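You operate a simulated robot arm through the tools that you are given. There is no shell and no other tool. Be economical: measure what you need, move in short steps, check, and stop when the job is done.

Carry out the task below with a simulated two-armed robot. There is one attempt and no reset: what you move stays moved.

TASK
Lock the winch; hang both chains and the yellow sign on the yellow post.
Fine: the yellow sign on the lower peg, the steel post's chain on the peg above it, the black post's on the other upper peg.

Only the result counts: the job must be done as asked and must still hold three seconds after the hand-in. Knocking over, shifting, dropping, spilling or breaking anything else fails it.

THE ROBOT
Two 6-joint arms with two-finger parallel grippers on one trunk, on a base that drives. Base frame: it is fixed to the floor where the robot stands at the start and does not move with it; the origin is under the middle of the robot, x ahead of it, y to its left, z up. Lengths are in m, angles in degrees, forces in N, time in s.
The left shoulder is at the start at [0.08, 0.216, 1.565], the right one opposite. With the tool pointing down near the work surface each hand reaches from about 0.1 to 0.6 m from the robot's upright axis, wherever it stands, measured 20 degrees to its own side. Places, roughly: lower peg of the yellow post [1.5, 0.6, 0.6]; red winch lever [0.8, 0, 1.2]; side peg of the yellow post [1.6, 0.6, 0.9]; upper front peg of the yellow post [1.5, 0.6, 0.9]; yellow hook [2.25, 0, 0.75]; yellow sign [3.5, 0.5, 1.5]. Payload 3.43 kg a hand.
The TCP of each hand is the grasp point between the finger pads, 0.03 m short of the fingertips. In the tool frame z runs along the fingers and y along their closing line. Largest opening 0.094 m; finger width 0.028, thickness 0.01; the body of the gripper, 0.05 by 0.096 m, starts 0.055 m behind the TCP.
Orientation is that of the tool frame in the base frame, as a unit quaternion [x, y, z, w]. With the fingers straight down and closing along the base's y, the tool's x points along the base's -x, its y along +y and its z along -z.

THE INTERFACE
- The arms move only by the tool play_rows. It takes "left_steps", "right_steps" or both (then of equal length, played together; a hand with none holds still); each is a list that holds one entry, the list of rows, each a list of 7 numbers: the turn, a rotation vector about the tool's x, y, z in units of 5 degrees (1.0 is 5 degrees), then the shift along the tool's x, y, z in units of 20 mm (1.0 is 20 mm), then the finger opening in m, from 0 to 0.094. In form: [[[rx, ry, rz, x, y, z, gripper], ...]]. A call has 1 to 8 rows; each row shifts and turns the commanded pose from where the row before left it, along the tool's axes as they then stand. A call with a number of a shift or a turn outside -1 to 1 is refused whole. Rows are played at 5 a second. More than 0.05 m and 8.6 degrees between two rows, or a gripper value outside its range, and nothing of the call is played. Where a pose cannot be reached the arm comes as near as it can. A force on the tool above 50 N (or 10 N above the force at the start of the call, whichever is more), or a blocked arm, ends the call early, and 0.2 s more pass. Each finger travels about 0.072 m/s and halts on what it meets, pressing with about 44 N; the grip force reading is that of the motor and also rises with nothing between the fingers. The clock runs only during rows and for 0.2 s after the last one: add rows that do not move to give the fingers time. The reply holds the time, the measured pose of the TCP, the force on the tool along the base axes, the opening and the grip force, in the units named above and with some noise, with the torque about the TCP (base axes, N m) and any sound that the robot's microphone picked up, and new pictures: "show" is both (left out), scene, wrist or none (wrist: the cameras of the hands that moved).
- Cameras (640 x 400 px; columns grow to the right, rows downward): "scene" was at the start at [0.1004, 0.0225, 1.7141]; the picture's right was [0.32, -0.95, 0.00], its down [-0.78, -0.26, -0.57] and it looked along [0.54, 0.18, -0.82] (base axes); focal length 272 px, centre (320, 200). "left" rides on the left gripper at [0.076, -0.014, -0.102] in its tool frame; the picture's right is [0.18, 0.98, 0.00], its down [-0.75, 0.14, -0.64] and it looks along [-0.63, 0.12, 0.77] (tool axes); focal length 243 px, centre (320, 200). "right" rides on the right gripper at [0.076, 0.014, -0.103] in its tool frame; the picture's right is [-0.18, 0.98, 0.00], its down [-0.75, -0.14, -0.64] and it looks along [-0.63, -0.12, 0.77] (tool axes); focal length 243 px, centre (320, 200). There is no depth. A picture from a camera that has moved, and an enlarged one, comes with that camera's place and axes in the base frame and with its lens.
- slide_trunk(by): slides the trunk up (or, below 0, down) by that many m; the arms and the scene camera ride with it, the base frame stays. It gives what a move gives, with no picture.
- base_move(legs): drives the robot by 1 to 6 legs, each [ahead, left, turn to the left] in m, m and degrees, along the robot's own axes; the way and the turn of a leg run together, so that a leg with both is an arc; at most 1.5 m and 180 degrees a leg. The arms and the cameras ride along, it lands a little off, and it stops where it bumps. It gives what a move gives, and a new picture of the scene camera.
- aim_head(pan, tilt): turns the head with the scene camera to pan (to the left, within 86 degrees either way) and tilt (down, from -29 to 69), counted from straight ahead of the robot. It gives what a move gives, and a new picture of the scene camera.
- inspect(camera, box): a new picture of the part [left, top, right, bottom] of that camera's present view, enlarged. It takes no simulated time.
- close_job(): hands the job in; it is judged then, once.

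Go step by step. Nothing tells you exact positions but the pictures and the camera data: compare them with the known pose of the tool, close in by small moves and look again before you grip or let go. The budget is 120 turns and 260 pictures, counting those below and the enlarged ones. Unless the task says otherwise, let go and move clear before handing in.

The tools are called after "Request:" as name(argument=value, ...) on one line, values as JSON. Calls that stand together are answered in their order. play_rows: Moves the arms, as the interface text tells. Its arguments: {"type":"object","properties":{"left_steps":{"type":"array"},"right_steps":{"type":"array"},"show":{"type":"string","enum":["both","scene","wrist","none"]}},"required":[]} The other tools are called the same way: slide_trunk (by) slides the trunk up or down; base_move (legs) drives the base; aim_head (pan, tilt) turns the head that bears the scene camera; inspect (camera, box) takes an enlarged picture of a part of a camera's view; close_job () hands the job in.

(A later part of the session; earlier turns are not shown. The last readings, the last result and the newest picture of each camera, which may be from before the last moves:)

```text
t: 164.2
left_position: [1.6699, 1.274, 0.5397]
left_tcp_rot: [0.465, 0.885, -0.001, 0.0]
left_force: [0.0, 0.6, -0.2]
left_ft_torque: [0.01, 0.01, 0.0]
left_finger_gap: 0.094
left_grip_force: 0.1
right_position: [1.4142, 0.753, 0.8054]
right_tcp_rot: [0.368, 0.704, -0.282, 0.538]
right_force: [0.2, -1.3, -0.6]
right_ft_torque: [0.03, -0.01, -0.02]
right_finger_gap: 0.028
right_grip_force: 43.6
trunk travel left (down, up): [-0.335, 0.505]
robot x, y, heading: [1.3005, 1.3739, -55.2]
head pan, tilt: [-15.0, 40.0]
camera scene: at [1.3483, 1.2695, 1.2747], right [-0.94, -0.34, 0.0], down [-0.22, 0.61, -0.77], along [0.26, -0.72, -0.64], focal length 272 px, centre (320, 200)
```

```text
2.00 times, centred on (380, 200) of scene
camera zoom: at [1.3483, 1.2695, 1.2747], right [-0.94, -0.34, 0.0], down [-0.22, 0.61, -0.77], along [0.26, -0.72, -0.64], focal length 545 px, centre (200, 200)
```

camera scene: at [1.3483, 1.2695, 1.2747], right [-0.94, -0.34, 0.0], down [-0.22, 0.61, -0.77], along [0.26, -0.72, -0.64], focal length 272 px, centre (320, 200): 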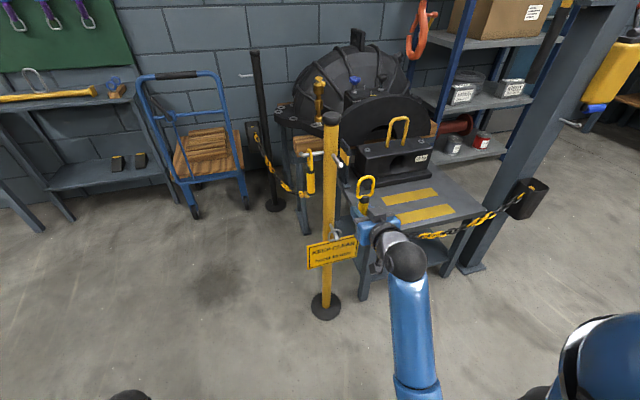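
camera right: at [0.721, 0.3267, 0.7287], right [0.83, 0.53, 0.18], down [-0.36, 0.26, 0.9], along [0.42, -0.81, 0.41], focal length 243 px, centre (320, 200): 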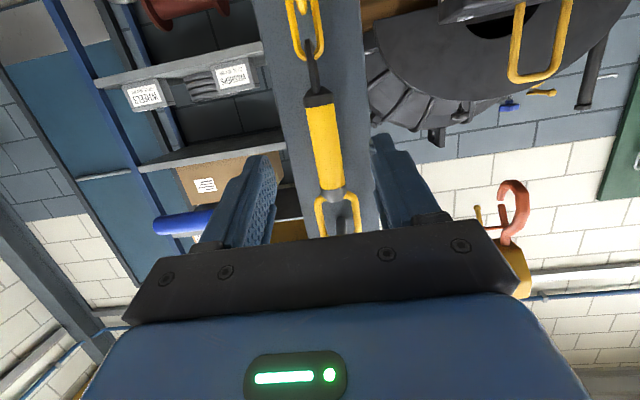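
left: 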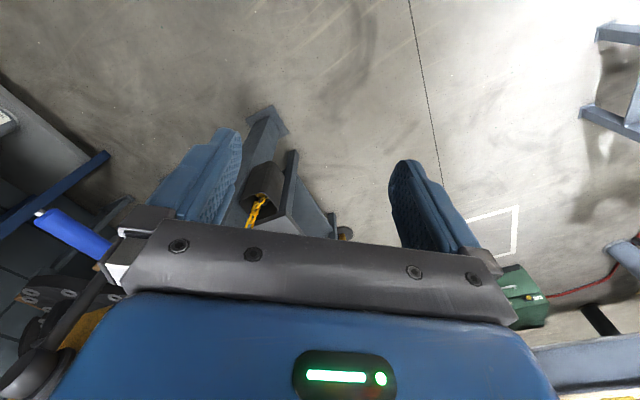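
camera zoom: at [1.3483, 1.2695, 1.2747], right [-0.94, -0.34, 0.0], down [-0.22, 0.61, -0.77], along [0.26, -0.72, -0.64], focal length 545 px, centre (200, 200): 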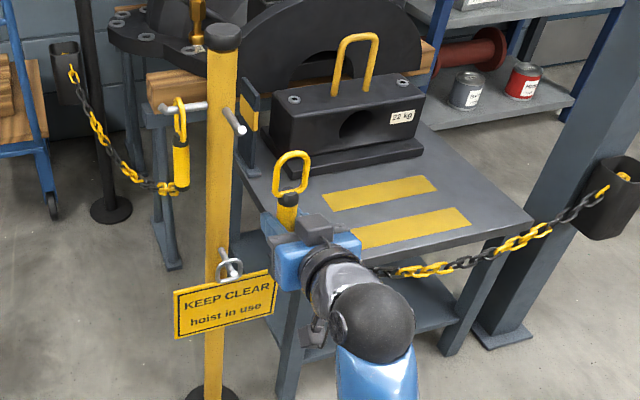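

Request:
play_rows(right_steps=[[[0, 0, 0, 0, 0.82, 0, 0.01], [0, 0, 0, 0, 0.83, 0, 0.01], [0, 0, 0, -0.26, 0, 0.966, 0.01], [0, 0, 0, -0.26, 0, 0.966, 0.01], [0, 0, 0, -0.26, 0, 0.966, 0.01]]], show="none")

Request:
inspect(camera="scene", box=[310, 120, 390, 220])

```text
t: 165.3
left_position: [1.6707, 1.2739, 0.5392]
left_tcp_rot: [0.466, 0.885, 0.001, 0.002]
left_force: [0.7, -0.6, 0.1]
left_ft_torque: [0.01, 0.01, 0.0]
left_finger_gap: 0.0942
left_grip_force: 0.2
right_position: [1.4749, 0.7226, 0.8036]
right_tcp_rot: [0.368, 0.704, -0.282, 0.538]
right_force: [-0.6, -0.1, -0.7]
right_ft_torque: [0.03, 0.01, 0.01]
right_finger_gap: 0.028
right_grip_force: 44.3
trunk travel left (down, up): [-0.335, 0.505]
robot x, y, heading: [1.3021, 1.3733, -55.2]
head pan, tilt: [-15.0, 40.0]
```

```text
4.00 times, centred on (350, 170) of scene
camera zoom: at [1.3482, 1.2688, 1.2746], right [-0.94, -0.34, 0.0], down [-0.22, 0.61, -0.77], along [0.26, -0.72, -0.64], focal length 1090 px, centre (200, 320)
```

zoom: 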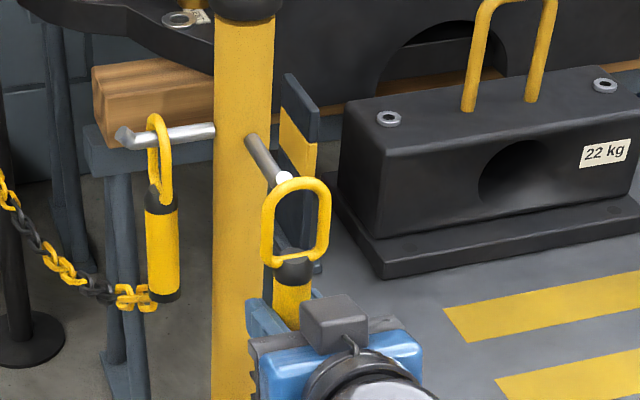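

Request:
play_rows(right_steps=[[[0, 0, 0, -0.26, -0.2, 0.966, 0.01], [0, 0, 0, -0.26, 0, 0.966, 0.01], [0, 0, 0, -0.13, 0, 0.48, 0.01]]], show="none")

Request:
inspect(camera="scene", box=[310, 120, 390, 220])

```text
t: 166.2
left_position: [1.6694, 1.2726, 0.5389]
left_tcp_rot: [0.466, 0.885, 0.001, 0.0]
left_force: [0.7, 0.1, -0.9]
left_ft_torque: [0.0, 0.0, 0.01]
left_finger_gap: 0.094
left_grip_force: 0.0
right_position: [1.5004, 0.678, 0.8052]
right_tcp_rot: [0.369, 0.704, -0.282, 0.537]
right_force: [0.9, 0.2, 0.4]
right_ft_torque: [0.02, 0.04, -0.03]
right_finger_gap: 0.0278
right_grip_force: 44.2
trunk travel left (down, up): [-0.335, 0.505]
robot x, y, heading: [1.3, 1.3726, -55.6]
head pan, tilt: [-15.0, 40.0]
```

```text
4.00 times, centred on (350, 170) of scene
camera zoom: at [1.348, 1.2691, 1.2747], right [-0.94, -0.34, 0.0], down [-0.22, 0.61, -0.77], along [0.26, -0.72, -0.64], focal length 1090 px, centre (200, 320)
```

zoom: 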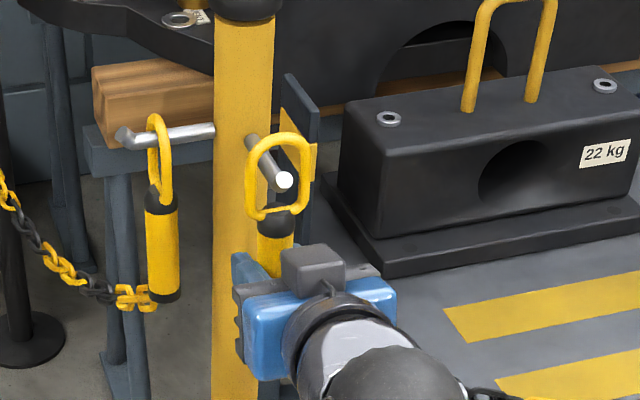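

Request:
play_rows(right_steps=[[[0, 0, 0, -0.17, 0, 0.63, 0.01], [0, 0, 0, -0.15, 0, 0.55, 0.01]]], show="none")

Request:
inspect(camera="scene", box=[310, 120, 390, 220])

```text
t: 166.8
left_position: [1.6692, 1.2737, 0.5407]
left_tcp_rot: [0.465, 0.885, 0.001, 0.001]
left_force: [0.2, 0.6, 0.4]
left_ft_torque: [0.0, 0.0, -0.02]
left_finger_gap: 0.0941
left_grip_force: 0.1
right_position: [1.5145, 0.66, 0.8056]
right_tcp_rot: [0.37, 0.704, -0.283, 0.537]
right_force: [0.4, 0.1, -1.5]
right_ft_torque: [0.0, 0.02, -0.01]
right_finger_gap: 0.028
right_grip_force: 43.9
trunk travel left (down, up): [-0.335, 0.505]
robot x, y, heading: [1.3025, 1.3711, -55.3]
head pan, tilt: [-15.0, 40.0]
```

```text
4.00 times, centred on (350, 170) of scene
camera zoom: at [1.348, 1.2691, 1.2747], right [-0.94, -0.34, 0.0], down [-0.22, 0.61, -0.77], along [0.26, -0.72, -0.64], focal length 1090 px, centre (200, 320)
```

zoom: 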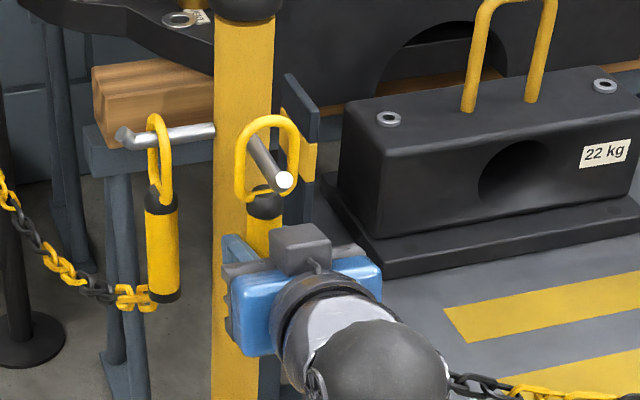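

Threaded on the upper front peg. Now I lower until the hook rests.

Request:
play_rows(right_steps=[[[0, 0, 0, 0.29, 0, 0.078, 0.01], [0, 0, 0, 0.29, 0, 0.078, 0.01], [0, 0, 0, 0.29, 0, 0.078, 0.01], [0, 0, 0, 0.29, 0, 0.078, 0.01], [0, 0, 0, 0.2, 0, 0.054, 0.01]]], show="none")

Request:
inspect(camera="scene", box=[310, 120, 390, 220])

```text
t: 167.9
left_position: [1.6695, 1.2725, 0.5386]
left_tcp_rot: [0.465, 0.885, 0.0, 0.001]
left_force: [0.3, -0.6, 0.0]
left_ft_torque: [0.02, -0.01, 0.0]
left_finger_gap: 0.094
left_grip_force: 0.0
right_position: [1.5131, 0.6595, 0.7768]
right_tcp_rot: [0.368, 0.703, -0.283, 0.538]
right_force: [0.9, 0.1, 0.9]
right_ft_torque: [0.07, 0.05, -0.02]
right_finger_gap: 0.0277
right_grip_force: 44.6
trunk travel left (down, up): [-0.335, 0.505]
robot x, y, heading: [1.3021, 1.3764, -55.5]
head pan, tilt: [-15.0, 40.0]
```

```text
4.00 times, centred on (350, 170) of scene
camera zoom: at [1.348, 1.2694, 1.2748], right [-0.94, -0.34, 0.0], down [-0.22, 0.61, -0.77], along [0.26, -0.72, -0.64], focal length 1090 px, centre (200, 320)
```

zoom: 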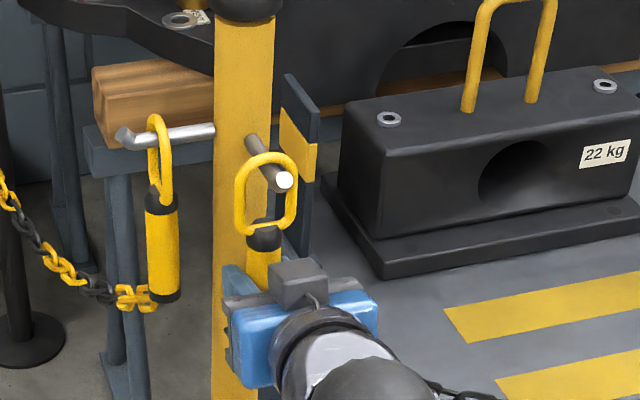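

Request:
play_rows(right_steps=[[[0, 0, 0, 0.1, 0, 0.03, 0.01], [0, 0, 0, 0, 0, 0, 0.032], [0, 0, 0, 0, 0, 0, 0.04], [0, 0, 0, 0, 0, 0, 0.05], [0, 0, 0, 0, 0, 0, 0.05]]], show="none")

Request:
inspect(camera="scene", box=[310, 120, 390, 220])

Request:
inspect(camera="right", box=[160, 40, 480, 240])

```text
t: 169.2
left_position: [1.6703, 1.2736, 0.5389]
left_tcp_rot: [0.465, 0.885, 0.0, 0.0]
left_force: [0.9, 0.4, -0.1]
left_ft_torque: [0.0, 0.02, -0.03]
left_finger_gap: 0.0939
left_grip_force: 0.0
right_position: [1.5138, 0.6594, 0.7749]
right_tcp_rot: [0.37, 0.703, -0.283, 0.537]
right_force: [0.9, -0.3, -1.1]
right_ft_torque: [0.0, -0.02, 0.01]
right_finger_gap: 0.0501
right_grip_force: 0.0
trunk travel left (down, up): [-0.335, 0.505]
robot x, y, heading: [1.3001, 1.3702, -55.3]
head pan, tilt: [-15.0, 40.0]
```

```text
4.00 times, centred on (350, 170) of scene
camera zoom: at [1.3479, 1.2694, 1.2747], right [-0.94, -0.34, 0.0], down [-0.22, 0.61, -0.77], along [0.26, -0.72, -0.64], focal length 1090 px, centre (200, 320)
```

zoom: 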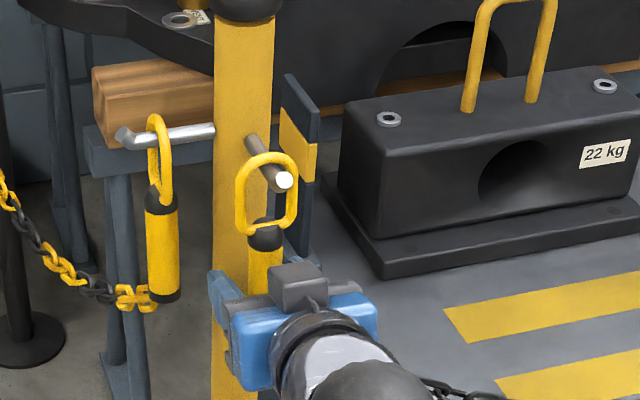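

```text
2.00 times, centred on (320, 140) of right
camera zoom: at [1.457, 0.7638, 0.727], right [0.84, 0.52, 0.18], down [-0.36, 0.27, 0.9], along [0.42, -0.81, 0.41], focal length 485 px, centre (320, 320)
```

zoom: 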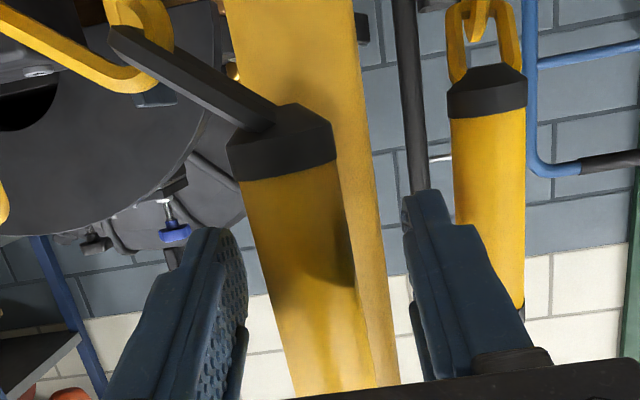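

Request:
play_rows(right_steps=[[[0, 0, 0, 0.26, 0, -0.966, 0.05], [0, 0, 0, 0.26, 0, -0.966, 0.05], [0, 0, 0, 0.26, 0, -0.966, 0.05], [0, 0, 0, 0.26, 0, -0.966, 0.05], [0, 0, 0, 0.26, 0, -0.966, 0.05], [0, 0, 0, 0.26, 0, -0.966, 0.05]]], show="scene")

Request:
inspect(camera="scene", box=[300, 110, 400, 260])

```text
t: 170.6
left_position: [1.6696, 1.2737, 0.5398]
left_tcp_rot: [0.465, 0.885, 0.001, 0.001]
left_force: [0.2, -0.4, -0.5]
left_ft_torque: [-0.01, -0.01, -0.02]
left_finger_gap: 0.094
left_grip_force: 0.0
right_position: [1.4432, 0.7595, 0.7745]
right_tcp_rot: [0.37, 0.703, -0.284, 0.538]
right_force: [0.9, -0.1, 0.9]
right_ft_torque: [0.01, 0.03, -0.02]
right_finger_gap: 0.0501
right_grip_force: 0.0
trunk travel left (down, up): [-0.335, 0.505]
robot x, y, heading: [1.2967, 1.376, -55.4]
head pan, tilt: [-15.0, 40.0]
camera scene: at [1.3475, 1.2699, 1.2748], right [-0.94, -0.34, 0.0], down [-0.22, 0.61, -0.77], along [0.26, -0.72, -0.64], focal length 272 px, centre (320, 200)
```

scene: 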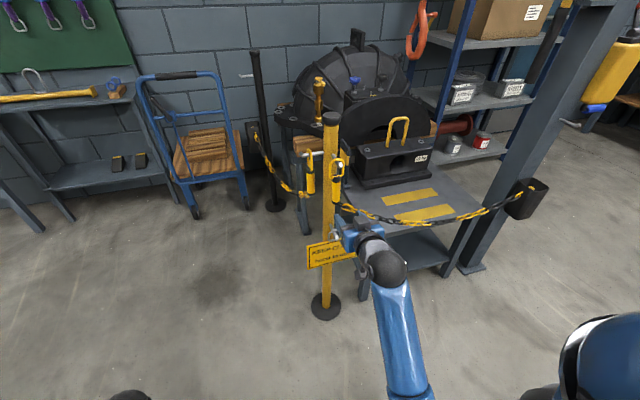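

```text
2.67 times, centred on (350, 185) of scene
camera zoom: at [1.3475, 1.2699, 1.2748], right [-0.94, -0.34, 0.0], down [-0.22, 0.61, -0.77], along [0.26, -0.72, -0.64], focal length 726 px, centre (240, 240)
```

zoom: 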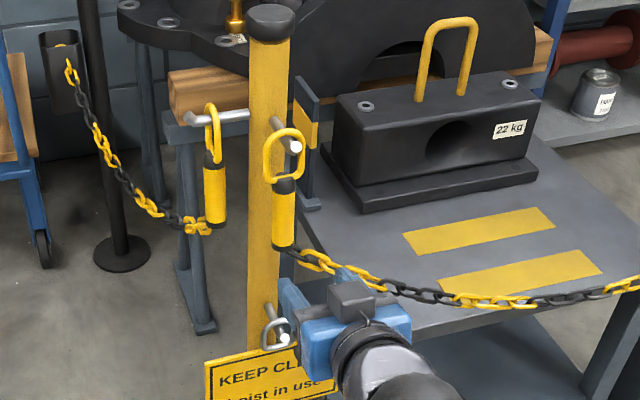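

Everything hangs properly. Now the winch; I'll look for markings near its lever while driving back around to it.

Request:
base_move(legs=[[-0.1, 0, 0], [0, -0.7, 0]])

Request:
slide_trunk(by=0.4)

Request:
aim_head(pan=-15, tilt=25)

Request:
inspect(camera="scene", box=[340, 80, 500, 240])

```text
t: 175.2
left_position: [1.034, 0.9559, 0.5385]
left_tcp_rot: [0.463, 0.886, 0.001, 0.001]
left_force: [-1.6, -0.1, -0.2]
left_ft_torque: [-0.03, 0.02, -0.01]
left_finger_gap: 0.0942
left_grip_force: 0.0
right_position: [0.8115, 0.4411, 0.7735]
right_tcp_rot: [0.368, 0.704, -0.282, 0.537]
right_force: [0.8, -0.2, 0.0]
right_ft_torque: [-0.02, 0.0, -0.02]
right_finger_gap: 0.0499
right_grip_force: 0.1
trunk travel left (down, up): [-0.335, 0.505]
robot x, y, heading: [0.6656, 1.0561, -55.1]
head pan, tilt: [-15.0, 40.0]
camera scene: at [0.7134, 0.9514, 1.2747], right [-0.94, -0.34, 0.0], down [-0.22, 0.6, -0.77], along [0.26, -0.72, -0.64], focal length 272 px, centre (320, 200)
```

scene: 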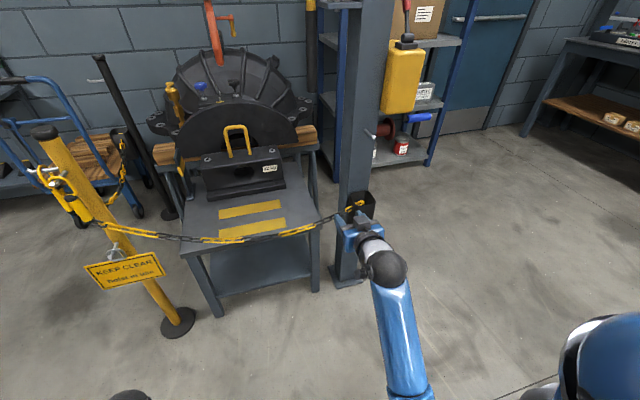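

```text
t: 179.0
left_position: [1.0348, 0.9571, 0.9398]
left_tcp_rot: [0.464, 0.886, 0.001, 0.0]
left_force: [0.4, 0.2, 0.3]
left_ft_torque: [0.01, 0.04, 0.01]
left_finger_gap: 0.094
left_grip_force: 0.1
right_position: [0.8111, 0.4415, 1.1734]
right_tcp_rot: [0.369, 0.704, -0.283, 0.538]
right_force: [0.1, 0.1, -0.2]
right_ft_torque: [0.0, -0.01, 0.02]
right_finger_gap: 0.0501
right_grip_force: 0.0
trunk travel left (down, up): [-0.735, 0.105]
robot x, y, heading: [0.6664, 1.0573, -55.1]
head pan, tilt: [-15.0, 40.0]
```

```text
t: 179.8
left_position: [1.037, 0.9566, 0.9388]
left_tcp_rot: [0.463, 0.886, 0.0, 0.0]
left_force: [0.2, 0.9, -0.5]
left_ft_torque: [0.0, 0.0, 0.03]
left_finger_gap: 0.0939
left_grip_force: 0.0
right_position: [0.8111, 0.4406, 1.1745]
right_tcp_rot: [0.369, 0.704, -0.282, 0.537]
right_force: [0.6, 0.7, -0.1]
right_ft_torque: [0.03, -0.02, -0.02]
right_finger_gap: 0.0501
right_grip_force: 0.0
trunk travel left (down, up): [-0.735, 0.105]
robot x, y, heading: [0.6685, 1.0561, -55.1]
head pan, tilt: [-15.0, 25.0]
camera scene: at [0.7162, 0.9449, 1.698], right [-0.94, -0.34, 0.0], down [-0.14, 0.4, -0.91], along [0.31, -0.85, -0.42], focal length 272 px, centre (320, 200)
```

scene: 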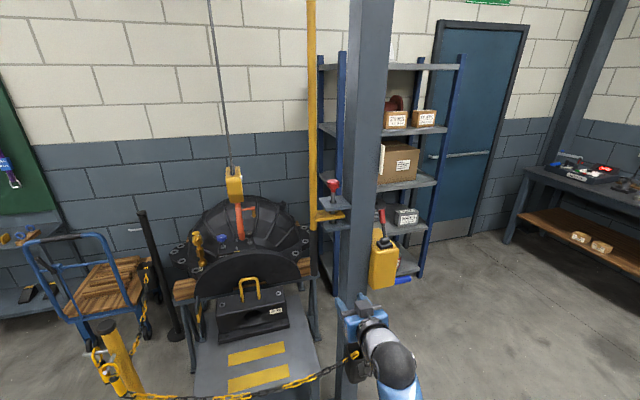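

```text
2.50 times, centred on (420, 160) of scene
camera zoom: at [0.7162, 0.9449, 1.698], right [-0.94, -0.34, 0.0], down [-0.14, 0.4, -0.91], along [0.31, -0.85, -0.42], focal length 681 px, centre (70, 300)
```

zoom: 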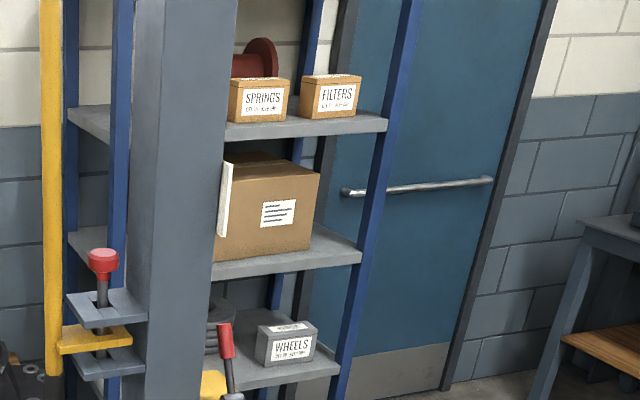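

Request:
inspect(camera="scene", box=[340, 190, 440, 300])

Request:
inspect(camera="scene", box=[290, 160, 370, 240])

```text
3.64 times, centred on (390, 245) of scene
camera zoom: at [0.7162, 0.9449, 1.698], right [-0.94, -0.34, 0.0], down [-0.14, 0.4, -0.91], along [0.31, -0.85, -0.42], focal length 990 px, centre (66, 36)
```

zoom: 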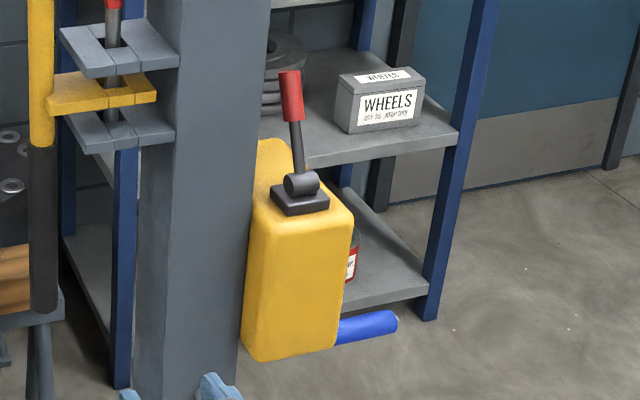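

```text
5.00 times, centred on (330, 200) of scene
camera zoom: at [0.7162, 0.9449, 1.698], right [-0.94, -0.34, 0.0], down [-0.14, 0.4, -0.91], along [0.31, -0.85, -0.42], focal length 1362 px, centre (270, 200)
```

zoom: 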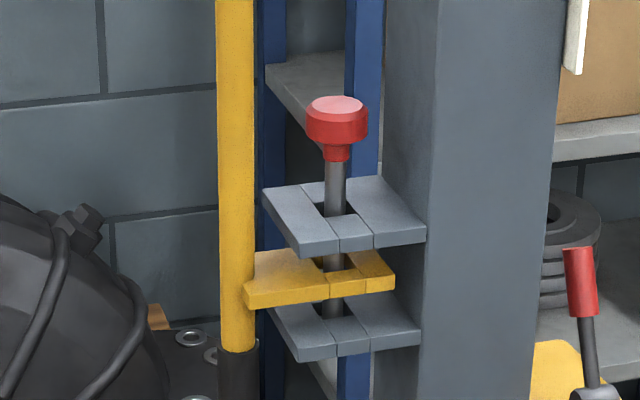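

The lever leans away from me (toward the cable side). I move over in front of it for a closer look.

Request:
base_move(legs=[[0.18, -0.24, 0]])

Request:
aim_head(pan=-15, tilt=40)

Request:
inspect(camera="scene", box=[340, 60, 460, 200])

Request:
inspect(camera="right", box=[0, 0, 640, 400])

```text
t: 181.8
left_position: [0.9446, 0.68, 0.9391]
left_tcp_rot: [0.462, 0.887, 0.0, -0.001]
left_force: [-0.7, -0.6, -0.1]
left_ft_torque: [0.0, -0.01, -0.01]
left_finger_gap: 0.0941
left_grip_force: 0.1
right_position: [0.7238, 0.164, 1.1756]
right_tcp_rot: [0.366, 0.705, -0.282, 0.539]
right_force: [0.1, 0.1, 0.3]
right_ft_torque: [-0.01, 0.02, -0.02]
right_finger_gap: 0.05
right_grip_force: 0.1
trunk travel left (down, up): [-0.735, 0.105]
robot x, y, heading: [0.5729, 0.7765, -55.3]
head pan, tilt: [-15.0, 25.0]
camera scene: at [0.6268, 0.6686, 1.6983], right [-0.94, -0.34, 0.0], down [-0.15, 0.4, -0.91], along [0.31, -0.85, -0.42], focal length 272 px, centre (320, 200)
```

scene: 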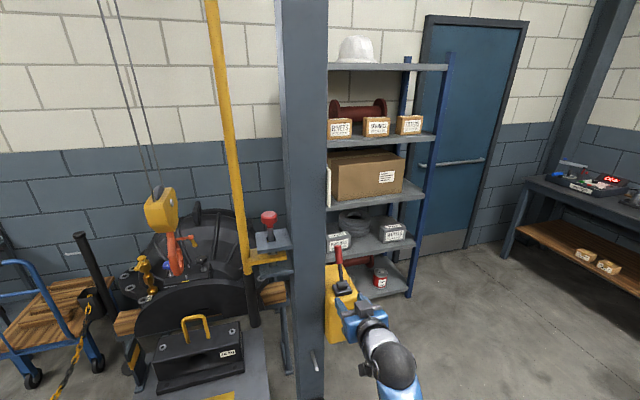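

```text
t: 182.5
left_position: [0.9448, 0.6771, 0.9405]
left_tcp_rot: [0.461, 0.887, 0.0, 0.0]
left_force: [0.3, -0.1, -0.4]
left_ft_torque: [-0.04, 0.01, -0.01]
left_finger_gap: 0.0937
left_grip_force: 0.0
right_position: [0.7225, 0.1616, 1.1735]
right_tcp_rot: [0.366, 0.705, -0.28, 0.539]
right_force: [0.1, 0.9, 0.5]
right_ft_torque: [-0.04, 0.0, -0.01]
right_finger_gap: 0.05
right_grip_force: 0.1
trunk travel left (down, up): [-0.735, 0.105]
robot x, y, heading: [0.5732, 0.7763, -54.9]
head pan, tilt: [-15.0, 40.0]
camera scene: at [0.6233, 0.6717, 1.6747], right [-0.94, -0.34, 0.0], down [-0.22, 0.6, -0.77], along [0.26, -0.72, -0.64], focal length 272 px, centre (320, 200)
```

scene: 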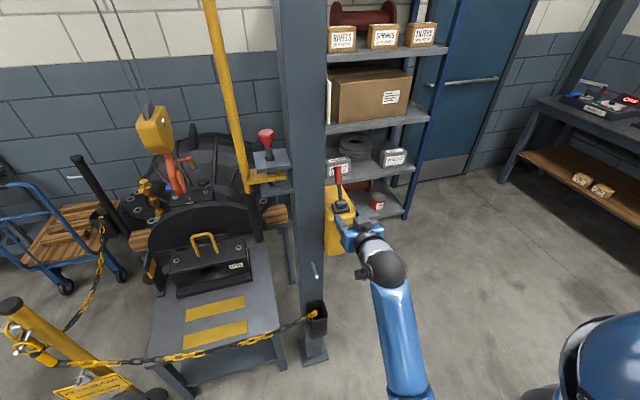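

```text
2.86 times, centred on (400, 130) of scene
camera zoom: at [0.6233, 0.6717, 1.6747], right [-0.94, -0.34, 0.0], down [-0.22, 0.6, -0.77], along [0.26, -0.72, -0.64], focal length 778 px, centre (91, 400)
```

zoom: 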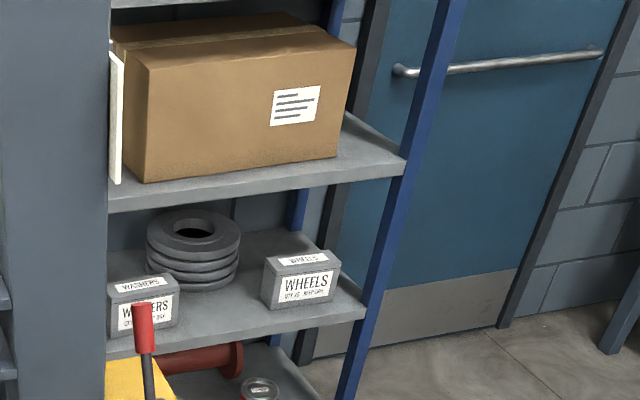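

```text
1.00 times, centred on (320, 200) of right (not enlarged: the box is as wide or as high as the picture)
camera zoom: at [0.6662, 0.2667, 1.127], right [0.83, 0.52, 0.18], down [-0.36, 0.27, 0.9], along [0.42, -0.81, 0.41], focal length 243 px, centre (320, 200)
```

zoom: 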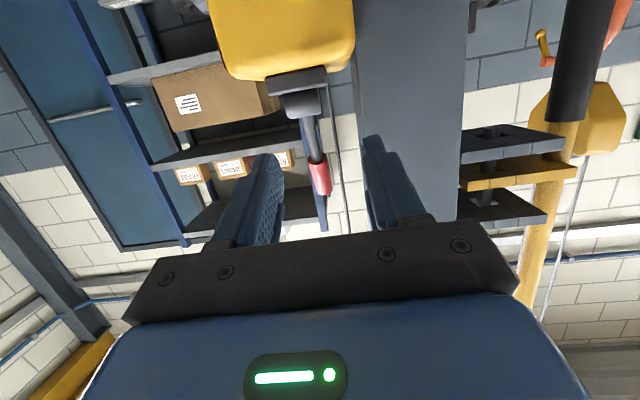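

Request:
inspect(camera="scene", box=[310, 150, 390, 270])

Request:
inspect(camera="right", box=[200, 0, 400, 240])

```text
3.33 times, centred on (350, 210) of scene
camera zoom: at [0.6233, 0.6717, 1.6747], right [-0.94, -0.34, 0.0], down [-0.22, 0.6, -0.77], along [0.26, -0.72, -0.64], focal length 908 px, centre (220, 167)
```

zoom: 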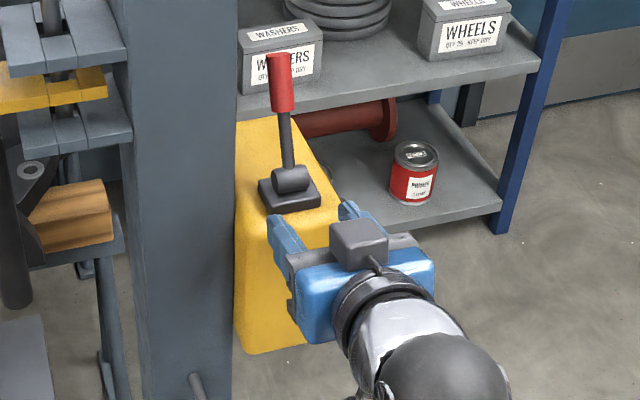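

```text
1.67 times, centred on (300, 120) of right
camera zoom: at [0.6662, 0.2667, 1.127], right [0.83, 0.52, 0.18], down [-0.36, 0.27, 0.9], along [0.42, -0.81, 0.41], focal length 404 px, centre (353, 333)
```

zoom: 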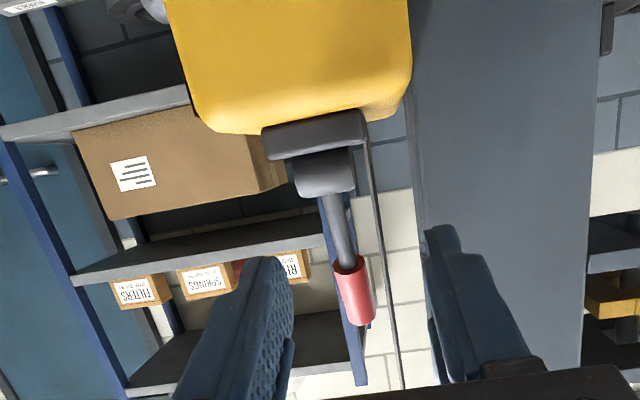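

Request:
play_rows(right_steps=[[[0, 0, 0, -0.8, -0.15, 0.6, 0.044], [0, 0, 0, -0.8, -0.15, 0.6, 0.044], [0, 0, 0, -0.8, -0.15, 0.8, 0.044], [0, 0, 0, -0.6, -0.15, 0.9, 0.044], [0, 0, 0, -0.5, -0.15, 0.9, 0.044]]], show="wrist")

Request:
inspect(camera="scene", box=[310, 150, 390, 270])

Request:
inspect(camera="right", box=[200, 40, 420, 240])

```text
t: 183.7
left_position: [0.9454, 0.6781, 0.9389]
left_tcp_rot: [0.462, 0.887, 0.001, 0.0]
left_force: [-0.1, 0.4, -0.6]
left_ft_torque: [-0.05, 0.03, 0.03]
left_finger_gap: 0.0941
left_grip_force: 0.0
right_position: [0.7655, 0.0776, 1.22]
right_tcp_rot: [0.367, 0.705, -0.281, 0.539]
right_force: [0.7, -0.2, 0.3]
right_ft_torque: [-0.03, 0.01, 0.04]
right_finger_gap: 0.0439
right_grip_force: 0.1
trunk travel left (down, up): [-0.735, 0.105]
robot x, y, heading: [0.5754, 0.7779, -55.2]
head pan, tilt: [-15.0, 40.0]
camera right: at [0.7085, 0.1824, 1.174], right [0.83, 0.52, 0.18], down [-0.36, 0.27, 0.9], along [0.42, -0.81, 0.41], focal length 243 px, centre (320, 200)
```

right: 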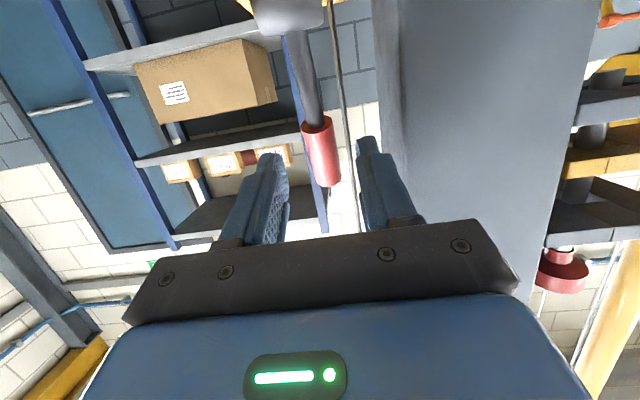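

```text
3.33 times, centred on (350, 210) of scene
camera zoom: at [0.624, 0.6712, 1.6746], right [-0.94, -0.34, 0.0], down [-0.22, 0.6, -0.77], along [0.26, -0.72, -0.64], focal length 908 px, centre (220, 167)
```

zoom: 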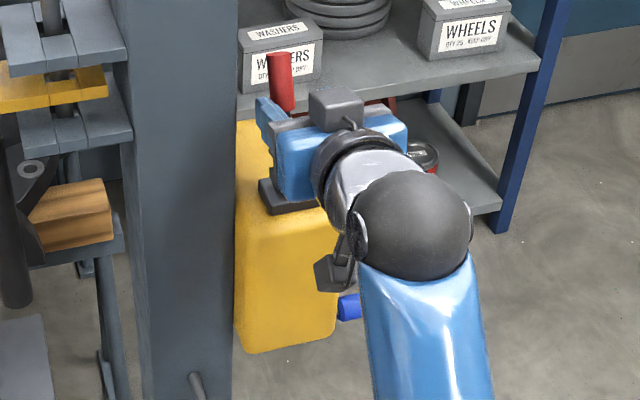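

```text
2.00 times, centred on (310, 140) of right
camera zoom: at [0.7085, 0.1824, 1.174], right [0.83, 0.52, 0.18], down [-0.36, 0.27, 0.9], along [0.42, -0.81, 0.41], focal length 485 px, centre (340, 320)
```

zoom: 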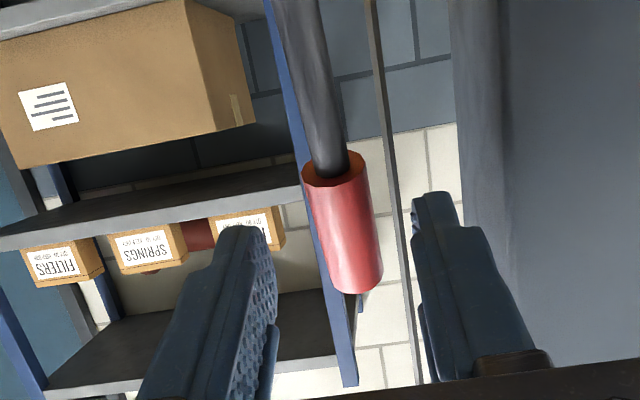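

Request:
play_rows(right_steps=[[[0, 0, 0, -0.2, -0.03, 0.82, 0.044], [0, 0, 0, -0.2, -0.03, 0.82, 0.044], [0, 0, 0, -0.2, -0.03, 0.82, 0.044], [0, 0, 0, 0, 0, 0, 0.035], [0, 0, 0, 0, 0, 0, 0.025], [0, 0, 0, 0, 0, 0, 0.015], [0, 0, 0, 0, 0, 0, 0.015]]], show="wrist")

Request:
inspect(camera="scene", box=[310, 150, 390, 270])

```text
t: 185.3
left_position: [0.946, 0.6784, 0.9384]
left_tcp_rot: [0.462, 0.887, 0.0, 0.0]
left_force: [-0.1, 0.4, 0.7]
left_ft_torque: [0.0, 0.03, 0.0]
left_finger_gap: 0.094
left_grip_force: 0.1
right_position: [0.7941, 0.0361, 1.2194]
right_tcp_rot: [0.366, 0.705, -0.281, 0.539]
right_force: [5.6, 5.3, -1.8]
right_ft_torque: [0.1, -0.08, 0.01]
right_finger_gap: 0.0245
right_grip_force: 44.9
trunk travel left (down, up): [-0.735, 0.105]
robot x, y, heading: [0.5775, 0.7765, -55.1]
head pan, tilt: [-15.0, 40.0]
camera right: at [0.7372, 0.1412, 1.1731], right [0.83, 0.53, 0.18], down [-0.36, 0.26, 0.9], along [0.42, -0.81, 0.41], focal length 243 px, centre (320, 200)
```

right: 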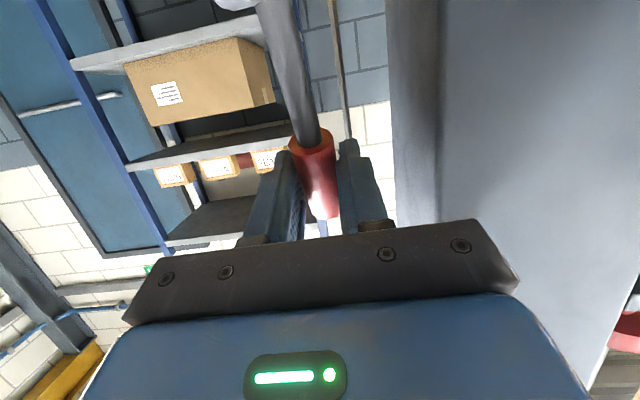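

```text
3.33 times, centred on (350, 210) of scene
camera zoom: at [0.6255, 0.6735, 1.6747], right [-0.94, -0.34, 0.0], down [-0.22, 0.6, -0.77], along [0.26, -0.72, -0.64], focal length 908 px, centre (220, 167)
```

zoom: 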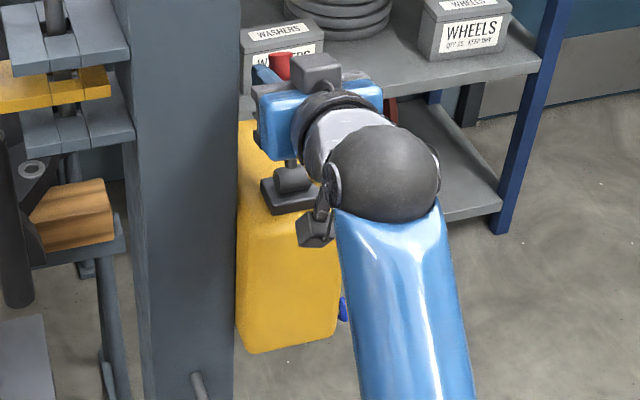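

Request:
play_rows(right_steps=[[[0, -0.5, 0, -0.03, 0, -0.41, 0.015], [0, -0.5, 0, -0.025, 0, -0.405, 0.015], [0, -0.5, 0, 0, 0, -0.4, 0.015], [0, -0.5, 0, 0.015, 0, -0.395, 0.015]]], show="wrist")

Request:
inspect(camera="scene", box=[310, 150, 390, 270])

```text
t: 186.3
left_position: [0.9476, 0.6784, 0.9387]
left_tcp_rot: [0.461, 0.887, -0.001, -0.001]
left_force: [-0.3, -0.6, 0.2]
left_ft_torque: [0.0, -0.02, -0.01]
left_finger_gap: 0.0939
left_grip_force: 0.0
right_position: [0.7765, 0.0594, 1.2268]
right_tcp_rot: [0.339, 0.656, -0.311, 0.598]
right_force: [13.4, -4.2, 0.5]
right_ft_torque: [-0.81, -0.56, 0.15]
right_finger_gap: 0.0215
right_grip_force: 44.8
trunk travel left (down, up): [-0.735, 0.105]
robot x, y, heading: [0.5732, 0.7758, -54.7]
head pan, tilt: [-15.0, 40.0]
camera right: at [0.7256, 0.1572, 1.1602], right [0.81, 0.55, 0.18], down [-0.44, 0.39, 0.81], along [0.38, -0.74, 0.56], focal length 243 px, centre (320, 200)
```

right: 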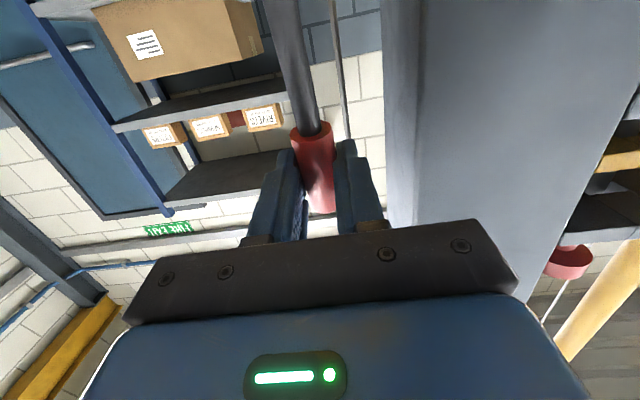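

```text
3.33 times, centred on (350, 210) of scene
camera zoom: at [0.6277, 0.6713, 1.6746], right [-0.94, -0.34, 0.0], down [-0.22, 0.6, -0.77], along [0.26, -0.72, -0.64], focal length 908 px, centre (220, 167)
```

zoom: 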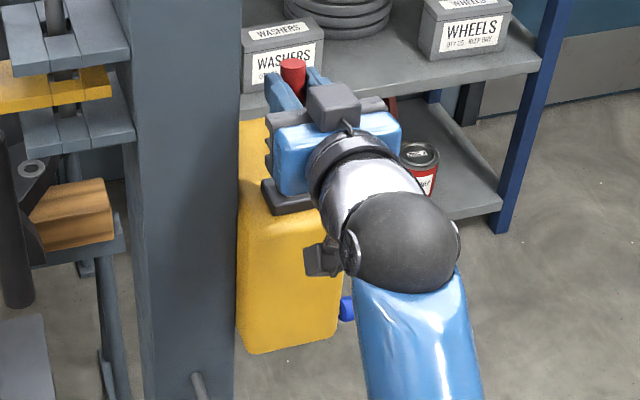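

Request:
play_rows(right_steps=[[[0, 0, 0, 0, 0, 0, 0.045], [0, 0, 0, 0, 0, 0, 0.045], [0, 0, 0, -0.05, 0.05, 0.65, 0.045], [0, 0, 0, 0, 0, 0, 0.045]]], show="wrist")

Request:
inspect(camera="right", box=[200, 60, 420, 240])

```text
t: 187.3
left_position: [0.9445, 0.678, 0.9389]
left_tcp_rot: [0.463, 0.886, 0.0, 0.002]
left_force: [-0.7, 0.0, 0.4]
left_ft_torque: [0.0, -0.02, -0.02]
left_finger_gap: 0.0941
left_grip_force: 0.1
right_position: [0.7797, 0.0515, 1.2279]
right_tcp_rot: [0.34, 0.655, -0.312, 0.599]
right_force: [-0.2, 0.7, 0.3]
right_ft_torque: [0.01, -0.03, -0.01]
right_finger_gap: 0.0451
right_grip_force: 0.0
trunk travel left (down, up): [-0.735, 0.105]
robot x, y, heading: [0.5779, 0.7743, -54.9]
head pan, tilt: [-15.0, 40.0]
camera right: at [0.7296, 0.1477, 1.1608], right [0.81, 0.55, 0.18], down [-0.44, 0.39, 0.81], along [0.37, -0.74, 0.56], focal length 243 px, centre (320, 200)
```

right: 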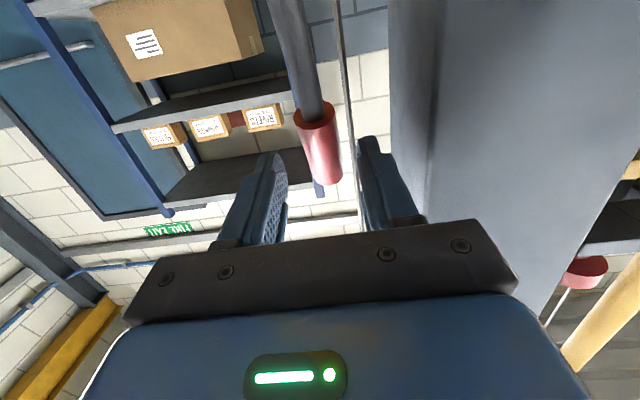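

```text
2.22 times, centred on (310, 150) of right
camera zoom: at [0.7296, 0.1477, 1.1608], right [0.81, 0.55, 0.18], down [-0.44, 0.39, 0.81], along [0.37, -0.74, 0.56], focal length 539 px, centre (342, 311)
```

zoom: 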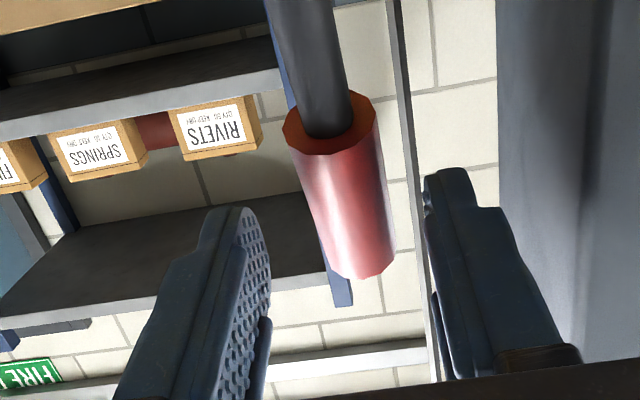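

The lever slipped out of the fingertips and hasn't moved. I take a deeper grip.

Request:
play_rows(right_steps=[[[0, 1, 0, -0.05, 0.03, 0.74, 0.045], [0, 1, 0, -0.05, 0.03, 0.74, 0.045], [0, 0, 0, 0, 0, 0, 0.03], [0, 0, 0, 0, 0, 0, 0.02], [0, 0, 0, 0, 0, 0, 0.01], [0, 0, 0, 0, 0, 0, 0.01]]], show="none")

Request:
inspect(camera="right", box=[200, 60, 420, 240])

Request:
inspect(camera="scene", box=[310, 150, 390, 270])

```text
t: 188.7
left_position: [0.9457, 0.6783, 0.9383]
left_tcp_rot: [0.462, 0.887, 0.001, -0.001]
left_force: [-0.2, 0.2, 0.4]
left_ft_torque: [-0.02, 0.01, -0.01]
left_finger_gap: 0.0943
left_grip_force: 0.1
right_position: [0.8018, 0.0293, 1.2254]
right_tcp_rot: [0.366, 0.706, -0.28, 0.538]
right_force: [3.2, 4.3, -3.1]
right_ft_torque: [-0.14, 0.21, 0.15]
right_finger_gap: 0.026
right_grip_force: 44.9
trunk travel left (down, up): [-0.735, 0.105]
robot x, y, heading: [0.5773, 0.78, -54.8]
head pan, tilt: [-15.0, 40.0]
```

```text
2.22 times, centred on (310, 150) of right
camera zoom: at [0.7435, 0.1326, 1.1781], right [0.83, 0.53, 0.18], down [-0.36, 0.26, 0.9], along [0.42, -0.81, 0.41], focal length 539 px, centre (342, 311)
```

zoom: 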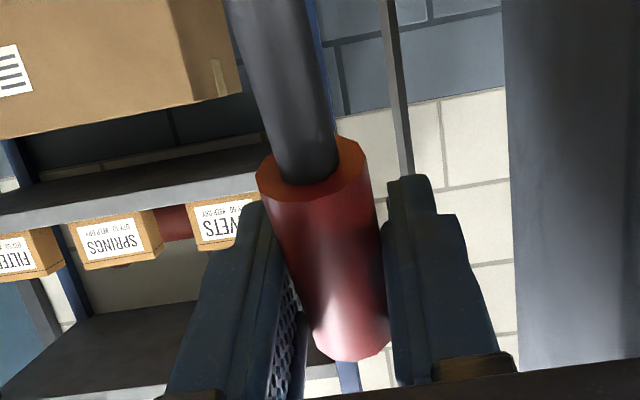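

```text
3.33 times, centred on (350, 210) of scene
camera zoom: at [0.6249, 0.6727, 1.6747], right [-0.94, -0.34, 0.0], down [-0.22, 0.6, -0.77], along [0.26, -0.72, -0.64], focal length 908 px, centre (220, 167)
```

zoom: 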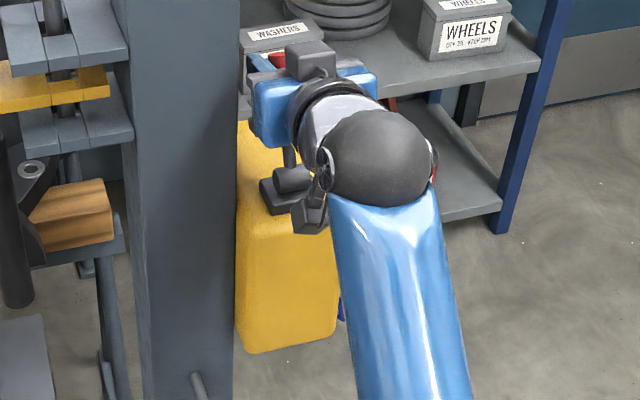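

Request:
play_rows(right_steps=[[[0, -1, 0, -0.07, 0, -0.43, 0.01], [0, -1, 0, -0.055, 0, -0.435, 0.01], [0, -1, 0, -0.055, 0, -0.425, 0.01], [0, -1, 0, -0.05, 0, -0.435, 0.01]]], show="none")

Request:
inspect(camera="right", box=[200, 60, 420, 240])

Request:
inspect(camera="scene", box=[310, 150, 390, 270])

```text
t: 189.7
left_position: [0.9466, 0.6783, 0.9394]
left_tcp_rot: [0.462, 0.887, 0.0, 0.0]
left_force: [-0.3, -0.9, -0.2]
left_ft_torque: [0.0, -0.01, 0.02]
left_finger_gap: 0.0938
left_grip_force: 0.0
right_position: [0.7813, 0.0539, 1.2331]
right_tcp_rot: [0.312, 0.601, -0.34, 0.653]
right_force: [3.5, 1.7, -8.6]
right_ft_torque: [-0.05, -0.1, 0.04]
right_finger_gap: 0.0261
right_grip_force: 44.5
trunk travel left (down, up): [-0.735, 0.105]
robot x, y, heading: [0.5754, 0.7762, -54.8]
head pan, tilt: [-15.0, 40.0]
```

```text
2.22 times, centred on (310, 150) of right
camera zoom: at [0.7373, 0.1406, 1.1488], right [0.8, 0.58, 0.18], down [-0.52, 0.49, 0.7], along [0.31, -0.65, 0.69], focal length 539 px, centre (342, 311)
```

zoom: 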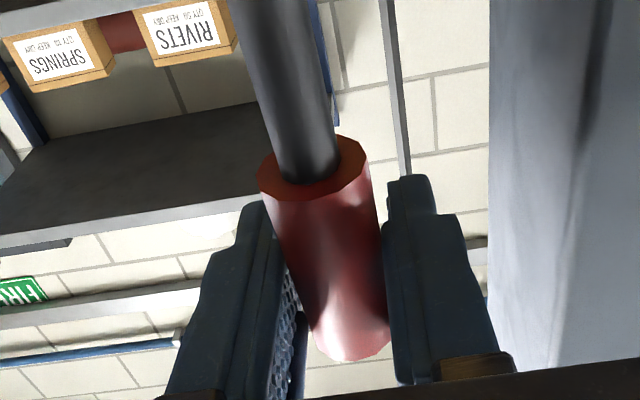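

```text
3.33 times, centred on (350, 210) of scene
camera zoom: at [0.6252, 0.6709, 1.6746], right [-0.94, -0.34, 0.0], down [-0.22, 0.6, -0.77], along [0.26, -0.72, -0.64], focal length 908 px, centre (220, 167)
```

zoom: 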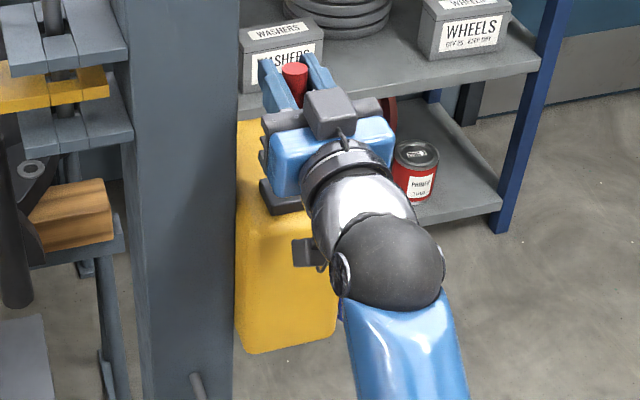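

Request:
play_rows(right_steps=[[[0, -1, 0, -0.03, 0, -0.475, 0.01], [0, -1, 0, -0.06, 0, -0.435, 0.01], [0, -1, 0, -0.055, 0, -0.43, 0.01], [0, -1, 0, -0.055, 0, -0.43, 0.01]]], show="none")

Request:
inspect(camera="right", box=[200, 60, 420, 240])

Request:
inspect(camera="scene", box=[310, 150, 390, 270])

```text
t: 190.7
left_position: [0.9445, 0.6758, 0.9385]
left_tcp_rot: [0.462, 0.887, 0.003, -0.001]
left_force: [-0.2, -0.1, -0.6]
left_ft_torque: [-0.05, -0.03, 0.04]
left_finger_gap: 0.0938
left_grip_force: 0.0
right_position: [0.7642, 0.0791, 1.2312]
right_tcp_rot: [0.254, 0.497, -0.379, 0.738]
right_force: [-0.7, -10.2, -5.4]
right_ft_torque: [-0.32, -0.79, 0.03]
right_finger_gap: 0.0259
right_grip_force: 44.9
right hand out of reach, approached as far as the arm can: row 4
trunk travel left (down, up): [-0.735, 0.105]
robot x, y, heading: [0.5751, 0.7759, -55.1]
head pan, tilt: [-15.0, 40.0]
```

```text
2.22 times, centred on (310, 150) of right
camera zoom: at [0.7356, 0.1402, 1.1217], right [0.76, 0.63, 0.17], down [-0.63, 0.63, 0.46], along [0.18, -0.45, 0.87], focal length 539 px, centre (342, 311)
```

zoom: 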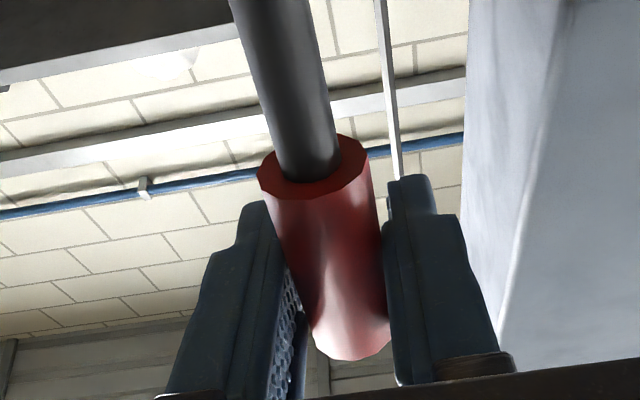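

```text
3.33 times, centred on (350, 210) of scene
camera zoom: at [0.6227, 0.6676, 1.6744], right [-0.94, -0.34, 0.0], down [-0.22, 0.61, -0.76], along [0.26, -0.72, -0.64], focal length 908 px, centre (220, 167)
```

zoom: 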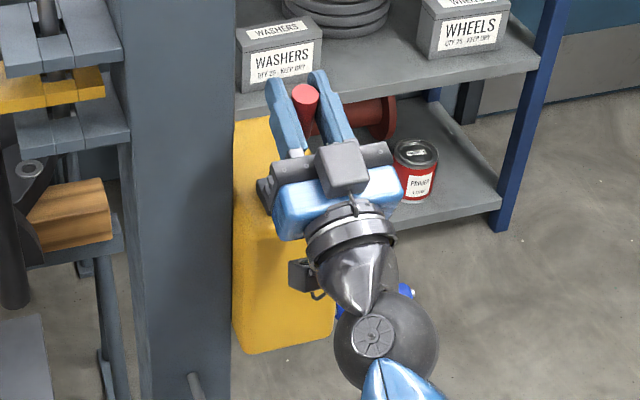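

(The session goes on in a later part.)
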